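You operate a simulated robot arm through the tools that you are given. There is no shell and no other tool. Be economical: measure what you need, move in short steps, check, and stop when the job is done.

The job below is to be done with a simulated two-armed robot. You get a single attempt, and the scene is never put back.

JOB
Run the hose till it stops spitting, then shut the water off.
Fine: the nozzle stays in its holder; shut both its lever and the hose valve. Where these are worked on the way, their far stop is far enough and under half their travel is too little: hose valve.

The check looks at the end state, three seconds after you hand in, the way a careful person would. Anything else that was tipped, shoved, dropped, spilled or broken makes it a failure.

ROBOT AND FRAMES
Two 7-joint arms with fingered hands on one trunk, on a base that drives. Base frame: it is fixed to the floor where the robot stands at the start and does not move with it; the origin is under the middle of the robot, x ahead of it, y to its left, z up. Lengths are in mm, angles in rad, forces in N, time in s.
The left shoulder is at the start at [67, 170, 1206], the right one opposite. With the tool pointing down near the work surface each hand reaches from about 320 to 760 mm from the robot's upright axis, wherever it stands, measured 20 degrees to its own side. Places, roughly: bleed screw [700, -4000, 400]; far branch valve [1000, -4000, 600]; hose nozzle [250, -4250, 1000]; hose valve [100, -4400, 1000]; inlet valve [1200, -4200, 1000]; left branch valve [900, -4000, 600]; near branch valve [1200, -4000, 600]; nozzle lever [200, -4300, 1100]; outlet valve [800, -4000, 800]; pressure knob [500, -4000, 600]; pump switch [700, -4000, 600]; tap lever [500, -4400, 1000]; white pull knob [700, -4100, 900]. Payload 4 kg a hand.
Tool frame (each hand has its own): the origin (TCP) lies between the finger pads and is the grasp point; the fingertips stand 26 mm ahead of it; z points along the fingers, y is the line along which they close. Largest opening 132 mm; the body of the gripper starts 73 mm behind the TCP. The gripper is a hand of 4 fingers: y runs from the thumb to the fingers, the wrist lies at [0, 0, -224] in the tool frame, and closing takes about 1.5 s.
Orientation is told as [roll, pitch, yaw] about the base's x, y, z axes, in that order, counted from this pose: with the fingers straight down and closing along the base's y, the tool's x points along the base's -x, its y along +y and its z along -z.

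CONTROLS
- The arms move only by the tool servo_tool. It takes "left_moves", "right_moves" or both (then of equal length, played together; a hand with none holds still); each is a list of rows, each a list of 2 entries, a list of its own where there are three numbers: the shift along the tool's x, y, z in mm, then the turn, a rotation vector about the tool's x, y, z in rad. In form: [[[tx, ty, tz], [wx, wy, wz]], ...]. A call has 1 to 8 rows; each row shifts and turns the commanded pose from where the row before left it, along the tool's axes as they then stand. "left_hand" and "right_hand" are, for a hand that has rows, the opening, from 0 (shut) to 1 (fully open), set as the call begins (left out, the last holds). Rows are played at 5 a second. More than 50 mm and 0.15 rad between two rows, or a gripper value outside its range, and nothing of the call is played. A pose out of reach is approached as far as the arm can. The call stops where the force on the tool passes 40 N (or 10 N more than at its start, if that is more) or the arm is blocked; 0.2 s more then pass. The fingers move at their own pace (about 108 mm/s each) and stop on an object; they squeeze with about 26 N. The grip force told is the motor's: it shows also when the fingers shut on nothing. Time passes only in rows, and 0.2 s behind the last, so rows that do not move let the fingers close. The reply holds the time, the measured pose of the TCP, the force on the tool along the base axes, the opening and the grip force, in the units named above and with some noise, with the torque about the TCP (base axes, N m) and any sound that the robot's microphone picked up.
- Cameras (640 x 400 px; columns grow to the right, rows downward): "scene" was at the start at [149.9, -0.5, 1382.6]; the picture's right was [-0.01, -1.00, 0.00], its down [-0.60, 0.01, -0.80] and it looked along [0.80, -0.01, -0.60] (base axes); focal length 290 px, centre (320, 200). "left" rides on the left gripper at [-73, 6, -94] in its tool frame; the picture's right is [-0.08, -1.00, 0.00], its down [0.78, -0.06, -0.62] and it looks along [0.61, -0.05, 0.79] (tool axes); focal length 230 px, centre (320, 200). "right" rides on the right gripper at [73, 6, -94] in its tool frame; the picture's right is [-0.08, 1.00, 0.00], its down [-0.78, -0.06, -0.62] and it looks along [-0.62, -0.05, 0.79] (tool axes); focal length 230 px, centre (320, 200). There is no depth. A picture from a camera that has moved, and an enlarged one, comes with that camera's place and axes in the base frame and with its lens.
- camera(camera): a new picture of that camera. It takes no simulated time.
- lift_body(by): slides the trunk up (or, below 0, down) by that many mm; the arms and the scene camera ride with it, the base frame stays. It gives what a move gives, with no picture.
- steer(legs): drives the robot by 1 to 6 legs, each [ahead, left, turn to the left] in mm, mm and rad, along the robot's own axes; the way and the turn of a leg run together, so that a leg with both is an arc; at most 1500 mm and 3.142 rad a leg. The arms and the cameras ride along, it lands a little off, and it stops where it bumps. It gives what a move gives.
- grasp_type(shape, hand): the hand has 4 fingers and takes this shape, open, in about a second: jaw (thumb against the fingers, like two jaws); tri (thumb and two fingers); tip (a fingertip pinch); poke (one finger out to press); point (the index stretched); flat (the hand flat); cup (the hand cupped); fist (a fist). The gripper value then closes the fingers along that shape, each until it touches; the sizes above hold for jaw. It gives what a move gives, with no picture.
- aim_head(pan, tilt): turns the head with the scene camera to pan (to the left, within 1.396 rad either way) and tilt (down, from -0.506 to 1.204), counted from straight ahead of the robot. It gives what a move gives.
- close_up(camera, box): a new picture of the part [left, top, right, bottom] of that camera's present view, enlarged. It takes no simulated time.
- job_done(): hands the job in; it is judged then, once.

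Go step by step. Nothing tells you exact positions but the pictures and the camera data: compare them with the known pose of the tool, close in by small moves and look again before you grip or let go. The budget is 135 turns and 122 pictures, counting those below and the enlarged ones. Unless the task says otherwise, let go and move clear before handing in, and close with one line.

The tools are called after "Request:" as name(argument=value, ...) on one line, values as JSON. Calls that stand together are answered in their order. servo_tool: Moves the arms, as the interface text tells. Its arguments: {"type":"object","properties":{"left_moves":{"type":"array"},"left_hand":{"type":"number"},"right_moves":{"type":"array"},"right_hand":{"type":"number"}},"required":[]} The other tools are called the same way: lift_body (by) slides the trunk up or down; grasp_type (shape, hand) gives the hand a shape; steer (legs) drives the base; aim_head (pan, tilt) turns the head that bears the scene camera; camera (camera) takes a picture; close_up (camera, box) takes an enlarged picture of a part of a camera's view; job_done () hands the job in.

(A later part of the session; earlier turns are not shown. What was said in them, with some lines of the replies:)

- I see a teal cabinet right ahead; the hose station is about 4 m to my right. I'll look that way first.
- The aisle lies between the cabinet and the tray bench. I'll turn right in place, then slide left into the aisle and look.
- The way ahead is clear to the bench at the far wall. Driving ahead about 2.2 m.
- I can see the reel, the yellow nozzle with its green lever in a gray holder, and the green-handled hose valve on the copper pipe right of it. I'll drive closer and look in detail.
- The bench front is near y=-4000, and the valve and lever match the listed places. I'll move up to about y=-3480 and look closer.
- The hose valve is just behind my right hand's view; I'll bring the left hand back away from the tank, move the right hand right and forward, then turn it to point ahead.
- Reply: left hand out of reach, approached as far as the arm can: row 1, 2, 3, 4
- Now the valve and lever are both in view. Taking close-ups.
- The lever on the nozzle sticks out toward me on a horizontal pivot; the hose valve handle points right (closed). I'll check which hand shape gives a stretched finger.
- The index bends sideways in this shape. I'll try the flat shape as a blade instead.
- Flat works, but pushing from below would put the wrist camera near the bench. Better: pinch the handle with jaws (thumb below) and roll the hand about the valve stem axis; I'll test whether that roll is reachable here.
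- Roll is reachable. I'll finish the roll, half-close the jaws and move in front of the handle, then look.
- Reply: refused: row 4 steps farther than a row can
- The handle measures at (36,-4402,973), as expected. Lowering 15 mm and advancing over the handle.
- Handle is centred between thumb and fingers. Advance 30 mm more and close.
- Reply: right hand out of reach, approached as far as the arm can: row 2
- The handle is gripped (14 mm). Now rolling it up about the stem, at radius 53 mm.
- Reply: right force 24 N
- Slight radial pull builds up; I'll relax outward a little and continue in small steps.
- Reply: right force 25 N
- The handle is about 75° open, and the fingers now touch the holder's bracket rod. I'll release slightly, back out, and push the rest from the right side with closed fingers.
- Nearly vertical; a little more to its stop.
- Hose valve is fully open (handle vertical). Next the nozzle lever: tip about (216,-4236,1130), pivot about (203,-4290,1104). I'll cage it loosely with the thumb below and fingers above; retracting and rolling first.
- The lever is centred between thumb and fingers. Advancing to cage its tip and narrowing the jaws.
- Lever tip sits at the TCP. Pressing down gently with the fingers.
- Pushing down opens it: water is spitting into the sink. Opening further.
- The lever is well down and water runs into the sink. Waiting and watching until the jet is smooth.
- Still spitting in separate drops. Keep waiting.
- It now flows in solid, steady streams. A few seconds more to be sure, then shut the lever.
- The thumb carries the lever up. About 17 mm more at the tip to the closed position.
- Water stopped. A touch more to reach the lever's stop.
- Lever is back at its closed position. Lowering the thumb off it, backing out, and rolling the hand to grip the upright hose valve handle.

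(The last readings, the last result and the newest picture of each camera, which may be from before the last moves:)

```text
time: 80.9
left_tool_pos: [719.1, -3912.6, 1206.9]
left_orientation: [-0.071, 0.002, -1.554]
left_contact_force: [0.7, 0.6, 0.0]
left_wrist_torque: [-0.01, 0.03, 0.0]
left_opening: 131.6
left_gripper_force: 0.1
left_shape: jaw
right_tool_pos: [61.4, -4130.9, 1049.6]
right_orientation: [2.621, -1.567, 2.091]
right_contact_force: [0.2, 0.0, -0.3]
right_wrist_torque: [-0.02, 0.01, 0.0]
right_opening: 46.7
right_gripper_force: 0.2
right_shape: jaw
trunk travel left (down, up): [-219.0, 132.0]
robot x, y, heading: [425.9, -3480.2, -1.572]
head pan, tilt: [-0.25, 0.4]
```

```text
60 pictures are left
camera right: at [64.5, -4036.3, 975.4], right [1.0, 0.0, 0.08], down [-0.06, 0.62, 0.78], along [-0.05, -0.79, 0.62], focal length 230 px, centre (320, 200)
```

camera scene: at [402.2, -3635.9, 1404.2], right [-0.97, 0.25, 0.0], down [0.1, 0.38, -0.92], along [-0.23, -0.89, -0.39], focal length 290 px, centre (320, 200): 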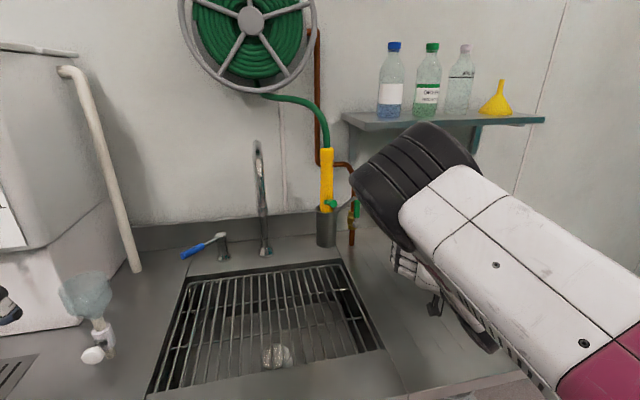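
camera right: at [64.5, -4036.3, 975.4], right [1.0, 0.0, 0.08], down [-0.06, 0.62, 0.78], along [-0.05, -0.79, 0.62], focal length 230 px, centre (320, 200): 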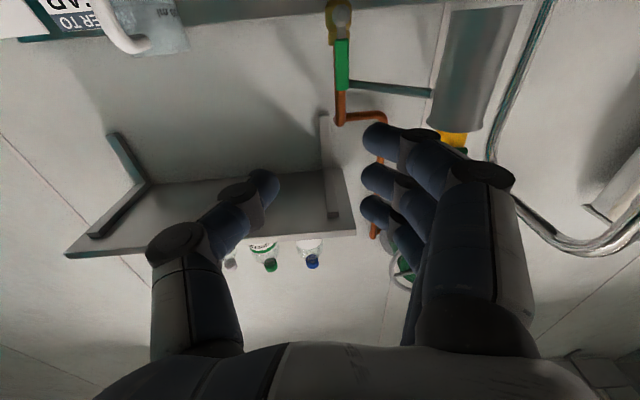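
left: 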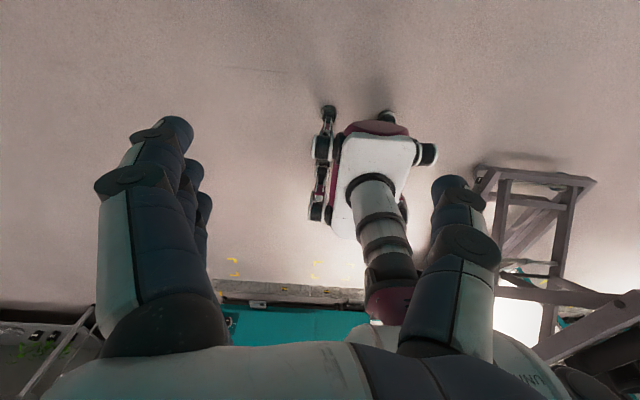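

Request:
servo_tool(right_moves=[[[18, 14, 30], [0, 0, 0]], [[19, 14, 30], [0, 0, 0]], [[0, 0, 45], [0, 0, 0]], [[0, 0, 45], [0, 0, 0]], [[0, 0, 40], [0, 0, 0]], [[0, 0, 0], [0, 0, 0]]])

Request:
camera(camera="right")

Request:
close_up(camera="scene", box=[290, 150, 450, 270])

```text
time: 82.3
left_tool_pos: [719.2, -3912.6, 1207.2]
left_orientation: [-0.071, 0.002, -1.552]
left_contact_force: [0.5, -0.5, -0.4]
left_wrist_torque: [0.01, 0.04, 0.03]
left_opening: 132.0
left_gripper_force: 0.0
left_shape: jaw
right_tool_pos: [92.1, -4318.5, 1012.8]
right_orientation: [2.183, -1.569, 2.531]
right_contact_force: [-0.3, 0.7, -0.2]
right_wrist_torque: [0.0, -0.03, 0.01]
right_opening: 46.8
right_gripper_force: 0.0
right_shape: jaw
trunk travel left (down, up): [-219.0, 132.0]
robot x, y, heading: [426.5, -3480.5, -1.574]
head pan, tilt: [-0.25, 0.4]
```

```text
59 pictures are left
camera right: at [96.2, -4224.2, 938.7], right [1.0, 0.0, 0.08], down [-0.06, 0.62, 0.78], along [-0.05, -0.79, 0.62], focal length 230 px, centre (320, 200)
```

right: 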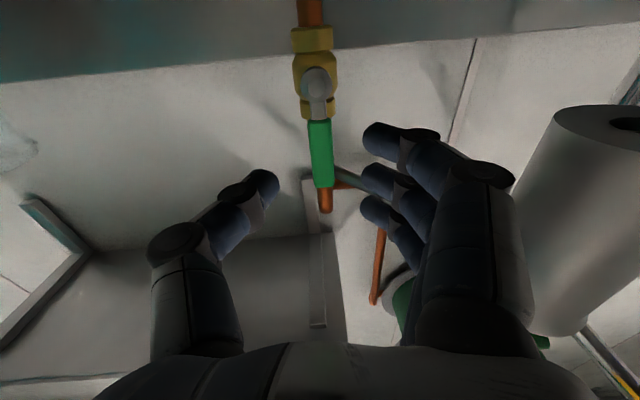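

```text
3.33 times, centred on (370, 210) of scene
camera zoom: at [402.6, -3635.5, 1404.3], right [-0.97, 0.25, 0.0], down [0.1, 0.38, -0.92], along [-0.23, -0.89, -0.39], focal length 968 px, centre (153, 167)
```

zoom: 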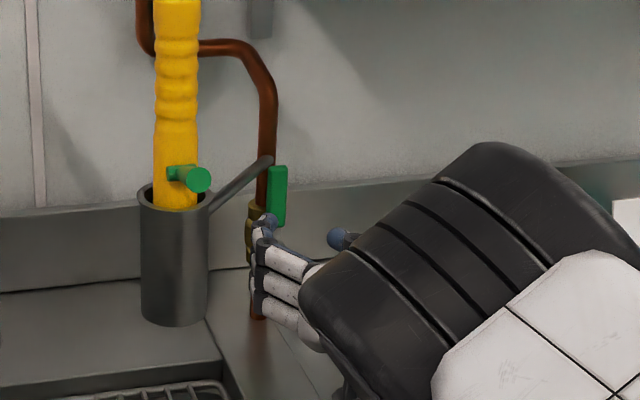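

Handle lies between thumb and fingers. Advancing the last 52 mm.

Request:
servo_tool(right_moves=[[[0, 0, 20], [0, 0, 0]], [[0, 0, 20], [0, 0, 0]], [[0, 0, 12], [0, 0, 0]], [[0, 0, 0], [0, 0, 0]]])

Request:
camera(camera="right")

```text
time: 83.3
left_tool_pos: [716.9, -3912.6, 1205.8]
left_orientation: [-0.072, 0.002, -1.553]
left_contact_force: [0.2, 0.5, 0.3]
left_wrist_torque: [0.0, -0.02, -0.01]
left_opening: 131.7
left_gripper_force: 0.0
left_shape: jaw
right_tool_pos: [90.2, -4371.4, 1012.6]
right_orientation: [2.107, -1.568, 2.605]
right_contact_force: [0.2, -1.0, 0.8]
right_wrist_torque: [0.0, -0.02, 0.03]
right_opening: 46.8
right_gripper_force: 0.1
right_shape: jaw
trunk travel left (down, up): [-219.0, 132.0]
robot x, y, heading: [428.6, -3479.5, -1.574]
head pan, tilt: [-0.25, 0.4]
```

```text
57 pictures are left
camera right: at [94.0, -4277.8, 938.8], right [1.0, 0.0, 0.08], down [-0.06, 0.62, 0.78], along [-0.05, -0.79, 0.62], focal length 230 px, centre (320, 200)
```

right: 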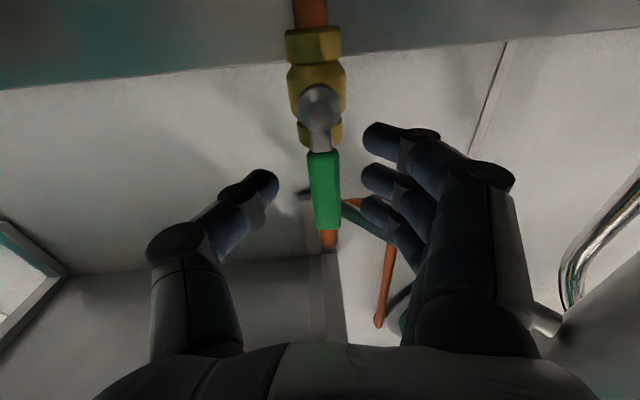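

Clear of the bracket. Closing the grip.

Request:
servo_tool(right_moves=[[[0, 0, 0], [0, 0, 0]], [[0, 0, 0], [0, 0, 0]], [[0, 0, 0], [0, 0, 0]], [[0, 0, 0], [0, 0, 0]], [[0, 0, 0], [0, 0, 0]]], right_hand=0)

Request:
servo_tool(right_moves=[[[0.4, -6.2, 0], [0, 0, 0.15]], [[0.4, -6.2, 0], [0, 0, 0.15]], [[0.4, -6.2, 0], [0, 0, 0.15]], [[0.4, -6.2, 0], [0, 0, 0.15]]])

Request:
camera(camera="right")

```text
time: 84.5
left_tool_pos: [717.5, -3912.1, 1207.5]
left_orientation: [-0.071, 0.001, -1.553]
left_contact_force: [-0.6, 0.4, 0.5]
left_wrist_torque: [0.0, -0.02, 0.02]
left_opening: 131.9
left_gripper_force: 0.1
left_shape: jaw
right_tool_pos: [90.8, -4369.7, 1012.1]
right_orientation: [2.008, -1.568, 2.701]
right_contact_force: [4.7, 19.3, -5.4]
right_wrist_torque: [0.16, -0.19, 0.32]
right_opening: 7.8
right_gripper_force: 26.1
right_shape: jaw
trunk travel left (down, up): [-219.0, 132.0]
robot x, y, heading: [427.9, -3482.5, -1.572]
head pan, tilt: [-0.25, 0.4]
```

```text
time: 85.5
left_tool_pos: [719.2, -3910.8, 1207.0]
left_orientation: [-0.074, 0.0, -1.554]
left_contact_force: [-0.1, -0.5, 1.4]
left_wrist_torque: [0.0, 0.01, -0.02]
left_opening: 132.3
left_gripper_force: 0.1
left_shape: jaw
right_tool_pos: [69.3, -4367.9, 1004.4]
right_orientation: [1.569, -0.969, -3.137]
right_contact_force: [18.0, 32.4, -14.5]
right_wrist_torque: [0.01, -0.11, 0.43]
right_opening: 8.0
right_gripper_force: 25.7
right_shape: jaw
trunk travel left (down, up): [-219.0, 132.0]
robot x, y, heading: [425.5, -3479.8, -1.577]
head pan, tilt: [-0.25, 0.4]
```

```text
56 pictures are left
camera right: at [112.7, -4275.0, 947.2], right [0.78, 0.0, 0.63], down [-0.5, 0.61, 0.61], along [-0.39, -0.79, 0.48], focal length 230 px, centre (320, 200)
```

right: 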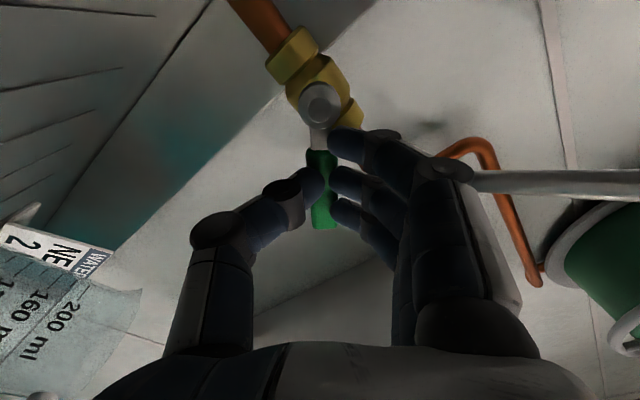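

Index finger presses on the stem base; easing out a few mm and outward, then continuing.

Request:
servo_tool(right_moves=[[[-4, 0, -4], [0, 0, 0]], [[0, 0, 0], [0, 0, 0]]])

Request:
servo_tool(right_moves=[[[0.4, -6.8, 0], [0, 0, 0.15]], [[0.4, -6.8, 0], [0, 0, 0.15]], [[0.4, -6.8, 0], [0, 0, 0.15]]])

Request:
camera(camera="right")

```text
time: 86.1
left_tool_pos: [718.6, -3913.9, 1206.2]
left_orientation: [-0.074, 0.002, -1.555]
left_contact_force: [0.8, -0.3, 0.0]
left_wrist_torque: [0.02, 0.02, -0.01]
left_opening: 132.0
left_gripper_force: 0.0
left_shape: jaw
right_tool_pos: [64.5, -4367.6, 1011.1]
right_orientation: [1.575, -0.968, 3.138]
right_contact_force: [11.2, 8.5, -9.1]
right_wrist_torque: [0.12, -0.14, 0.32]
right_opening: 7.7
right_gripper_force: 26.3
right_shape: jaw
trunk travel left (down, up): [-219.0, 132.0]
robot x, y, heading: [426.4, -3483.1, -1.565]
head pan, tilt: [-0.25, 0.4]
```

```text
time: 86.9
left_tool_pos: [719.4, -3912.3, 1207.4]
left_orientation: [-0.075, 0.0, -1.553]
left_contact_force: [-0.1, 0.7, -0.1]
left_wrist_torque: [-0.02, -0.01, -0.03]
left_opening: 132.0
left_gripper_force: 0.1
left_shape: jaw
right_tool_pos: [52.4, -4367.0, 996.3]
right_orientation: [1.574, -0.518, -3.14]
right_contact_force: [18.0, 15.1, -6.8]
right_wrist_torque: [-0.1, -0.04, 0.27]
right_opening: 7.2
right_gripper_force: 25.9
right_shape: jaw
trunk travel left (down, up): [-219.0, 132.0]
robot x, y, heading: [426.7, -3482.6, -1.569]
head pan, tilt: [-0.25, 0.4]
```

```text
55 pictures are left
camera right: at [116.3, -4273.2, 963.1], right [0.43, 0.0, 0.9], down [-0.71, 0.62, 0.34], along [-0.56, -0.79, 0.26], focal length 230 px, centre (320, 200)
```

right: 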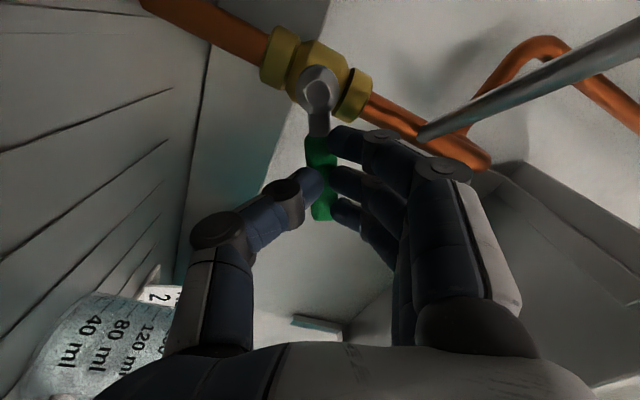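

Handle follows. Continuing the last 30°.

Request:
servo_tool(right_moves=[[[-1.5, -6.3, -1], [0, 0, 0.13]], [[-0.3, -6.3, 0], [0, 0, 0.13]], [[-0.3, -6.3, 0], [0, 0, 0.13]], [[0, -6.3, 0], [0, 0, 0.13]]])

Request:
camera(camera="right")

Request:
close_up(camera="scene", box=[290, 150, 450, 270])

```text
time: 87.9
left_tool_pos: [719.6, -3911.5, 1206.8]
left_orientation: [-0.075, 0.001, -1.555]
left_contact_force: [-0.3, -0.6, 0.5]
left_wrist_torque: [0.0, 0.01, -0.01]
left_opening: 131.9
left_gripper_force: 0.1
left_shape: jaw
right_tool_pos: [42.0, -4367.0, 974.9]
right_orientation: [1.574, 0.002, -3.14]
right_contact_force: [18.2, 13.2, -0.8]
right_wrist_torque: [-0.03, 0.09, 0.32]
right_opening: 6.7
right_gripper_force: 25.9
right_shape: jaw
trunk travel left (down, up): [-219.0, 132.0]
robot x, y, heading: [428.6, -3481.8, -1.571]
head pan, tilt: [-0.25, 0.4]
```

```text
54 pictures are left
camera right: at [113.3, -4272.5, 978.7], right [-0.08, 0.0, 1.0], down [-0.79, 0.62, -0.06], along [-0.61, -0.79, -0.05], focal length 230 px, centre (320, 200)
```

right: 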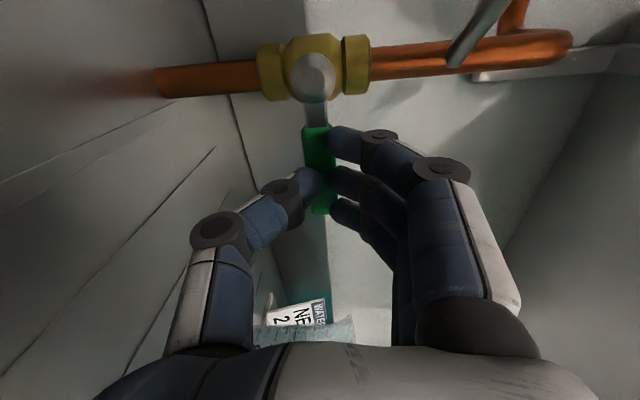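

```text
3.33 times, centred on (370, 210) of scene
camera zoom: at [404.7, -3634.3, 1404.5], right [-0.97, 0.25, 0.0], down [0.09, 0.38, -0.92], along [-0.23, -0.89, -0.39], focal length 968 px, centre (153, 167)
```

zoom: 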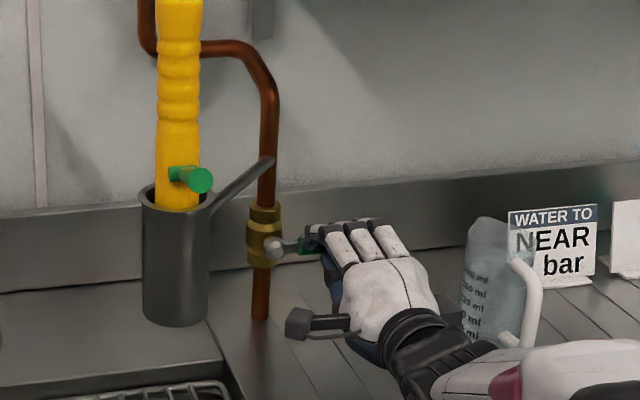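

Request:
servo_tool(right_moves=[[[0, -3, 0], [0, 0, 0.05]], [[0, 0, 0], [0, 0, 0]]])

Request:
servo_tool(right_moves=[[[0, 0, 0], [0, 0, 0]], [[0, 0, 0], [0, 0, 0]], [[0, 0, -20], [0, 0, 0]], [[0, 0, -40], [0, 0, 0]], [[0, 0, -40], [0, 0, 0]], [[0, 10, -40], [0, 0, 0]], [[0, 10, -40], [0, 0, 0]]], right_hand=0.45)

Request:
camera(camera="right")

Request:
close_up(camera="scene", box=[280, 170, 400, 260])

```text
time: 88.5
left_tool_pos: [719.6, -3911.6, 1206.8]
left_orientation: [-0.073, 0.001, -1.552]
left_contact_force: [-0.2, 0.0, 0.2]
left_wrist_torque: [0.02, -0.03, 0.02]
left_opening: 131.9
left_gripper_force: 0.1
left_shape: jaw
right_tool_pos: [41.9, -4366.5, 973.0]
right_orientation: [1.577, 0.046, -3.142]
right_contact_force: [15.6, 10.9, 7.9]
right_wrist_torque: [-0.36, 0.45, 0.04]
right_opening: 6.8
right_gripper_force: 26.2
right_shape: jaw
trunk travel left (down, up): [-219.0, 132.0]
robot x, y, heading: [426.4, -3481.1, -1.571]
head pan, tilt: [-0.25, 0.4]
```

```text
time: 90.1
left_tool_pos: [718.0, -3912.2, 1206.9]
left_orientation: [-0.071, 0.003, -1.555]
left_contact_force: [0.2, -0.2, -0.3]
left_wrist_torque: [-0.03, -0.01, 0.0]
left_opening: 131.8
left_gripper_force: 0.0
left_shape: jaw
right_tool_pos: [39.4, -4183.9, 987.6]
right_orientation: [1.573, 0.051, -3.141]
right_contact_force: [0.7, 0.2, 0.1]
right_wrist_torque: [-0.02, 0.04, -0.02]
right_opening: 58.7
right_gripper_force: 0.1
right_shape: jaw
trunk travel left (down, up): [-219.0, 132.0]
robot x, y, heading: [428.7, -3482.3, -1.57]
head pan, tilt: [-0.25, 0.4]
```

```text
52 pictures are left
camera right: at [110.7, -4090.8, 996.2], right [-0.13, 0.0, 0.99], down [-0.78, 0.62, -0.1], along [-0.61, -0.79, -0.08], focal length 230 px, centre (320, 200)
```

right: 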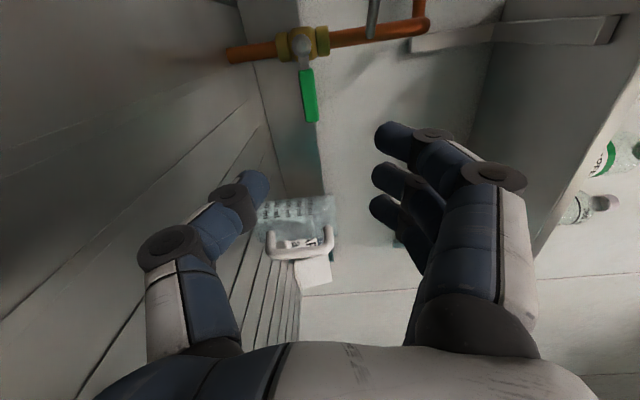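

```text
4.44 times, centred on (340, 215) of scene
camera zoom: at [402.2, -3635.2, 1404.4], right [-0.97, 0.25, 0.0], down [0.1, 0.38, -0.92], along [-0.23, -0.89, -0.39], focal length 1290 px, centre (231, 133)
```

zoom: 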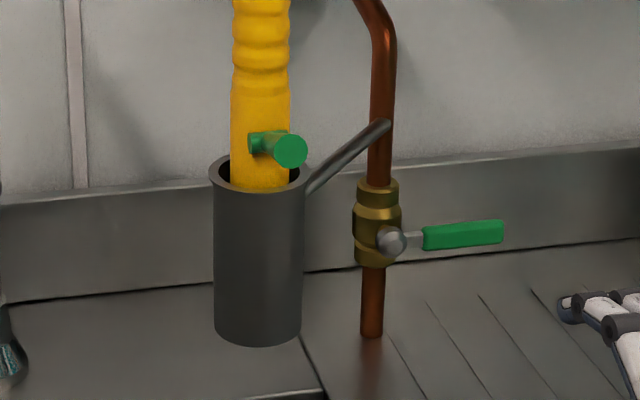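

Valve handle looks just as at the start. Comparing the nozzle lever with the initial close-up.

Request:
close_up(camera="scene", box=[305, 180, 355, 230])

```text
8.00 times, centred on (330, 205) of scene
camera zoom: at [402.2, -3635.2, 1404.4], right [-0.97, 0.25, 0.0], down [0.1, 0.38, -0.92], along [-0.23, -0.89, -0.39], focal length 2322 px, centre (240, 160)
```

zoom: 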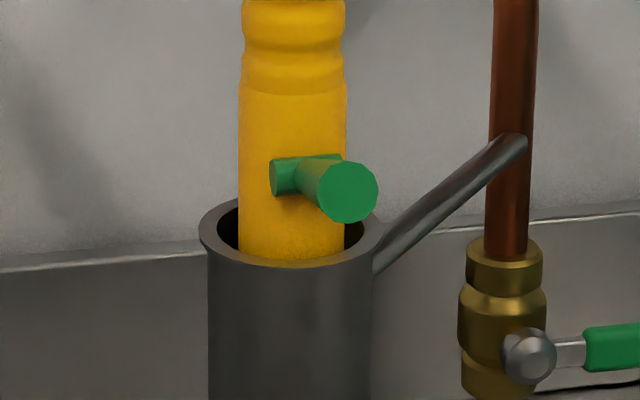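

Lever matches its initial closed position and no water runs. One last overall check with the hand further back.

Request:
servo_tool(right_moves=[[[0, 20, -40], [0, 0, 0]], [[0, 20, -40], [0, 0, 0]]])

Request:
camera(camera="scene")

```text
time: 90.7
left_tool_pos: [716.7, -3912.0, 1208.1]
left_orientation: [-0.072, 0.0, -1.553]
left_contact_force: [0.2, 0.6, -0.2]
left_wrist_torque: [-0.02, 0.0, 0.01]
left_opening: 131.8
left_gripper_force: 0.0
left_shape: jaw
right_tool_pos: [37.9, -4107.3, 1027.4]
right_orientation: [1.573, 0.05, -3.14]
right_contact_force: [-0.1, 0.7, 1.2]
right_wrist_torque: [0.02, -0.03, 0.01]
right_opening: 58.6
right_gripper_force: 0.0
right_shape: jaw
trunk travel left (down, up): [-219.0, 132.0]
robot x, y, heading: [428.0, -3482.8, -1.577]
head pan, tilt: [-0.25, 0.4]
```

```text
49 pictures are left
camera scene: at [402.4, -3635.5, 1404.3], right [-0.97, 0.25, 0.0], down [0.1, 0.38, -0.92], along [-0.23, -0.89, -0.39], focal length 290 px, centre (320, 200)
```

scene: 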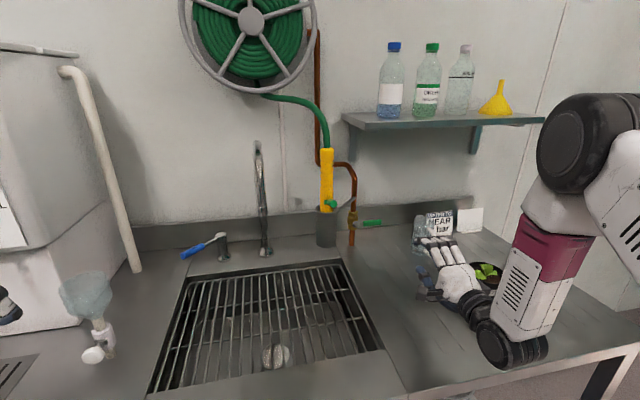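

Everything stands as before, the water is off and the hand is clear. Handing in.

Request:
job_done()

```text
The job is handed in.
```

I ran the hose until the spitting turned into steady streams, then shut both the nozzle lever and the hose valve. The nozzle never left its holder, and I saw nothing knocked over or spilled.
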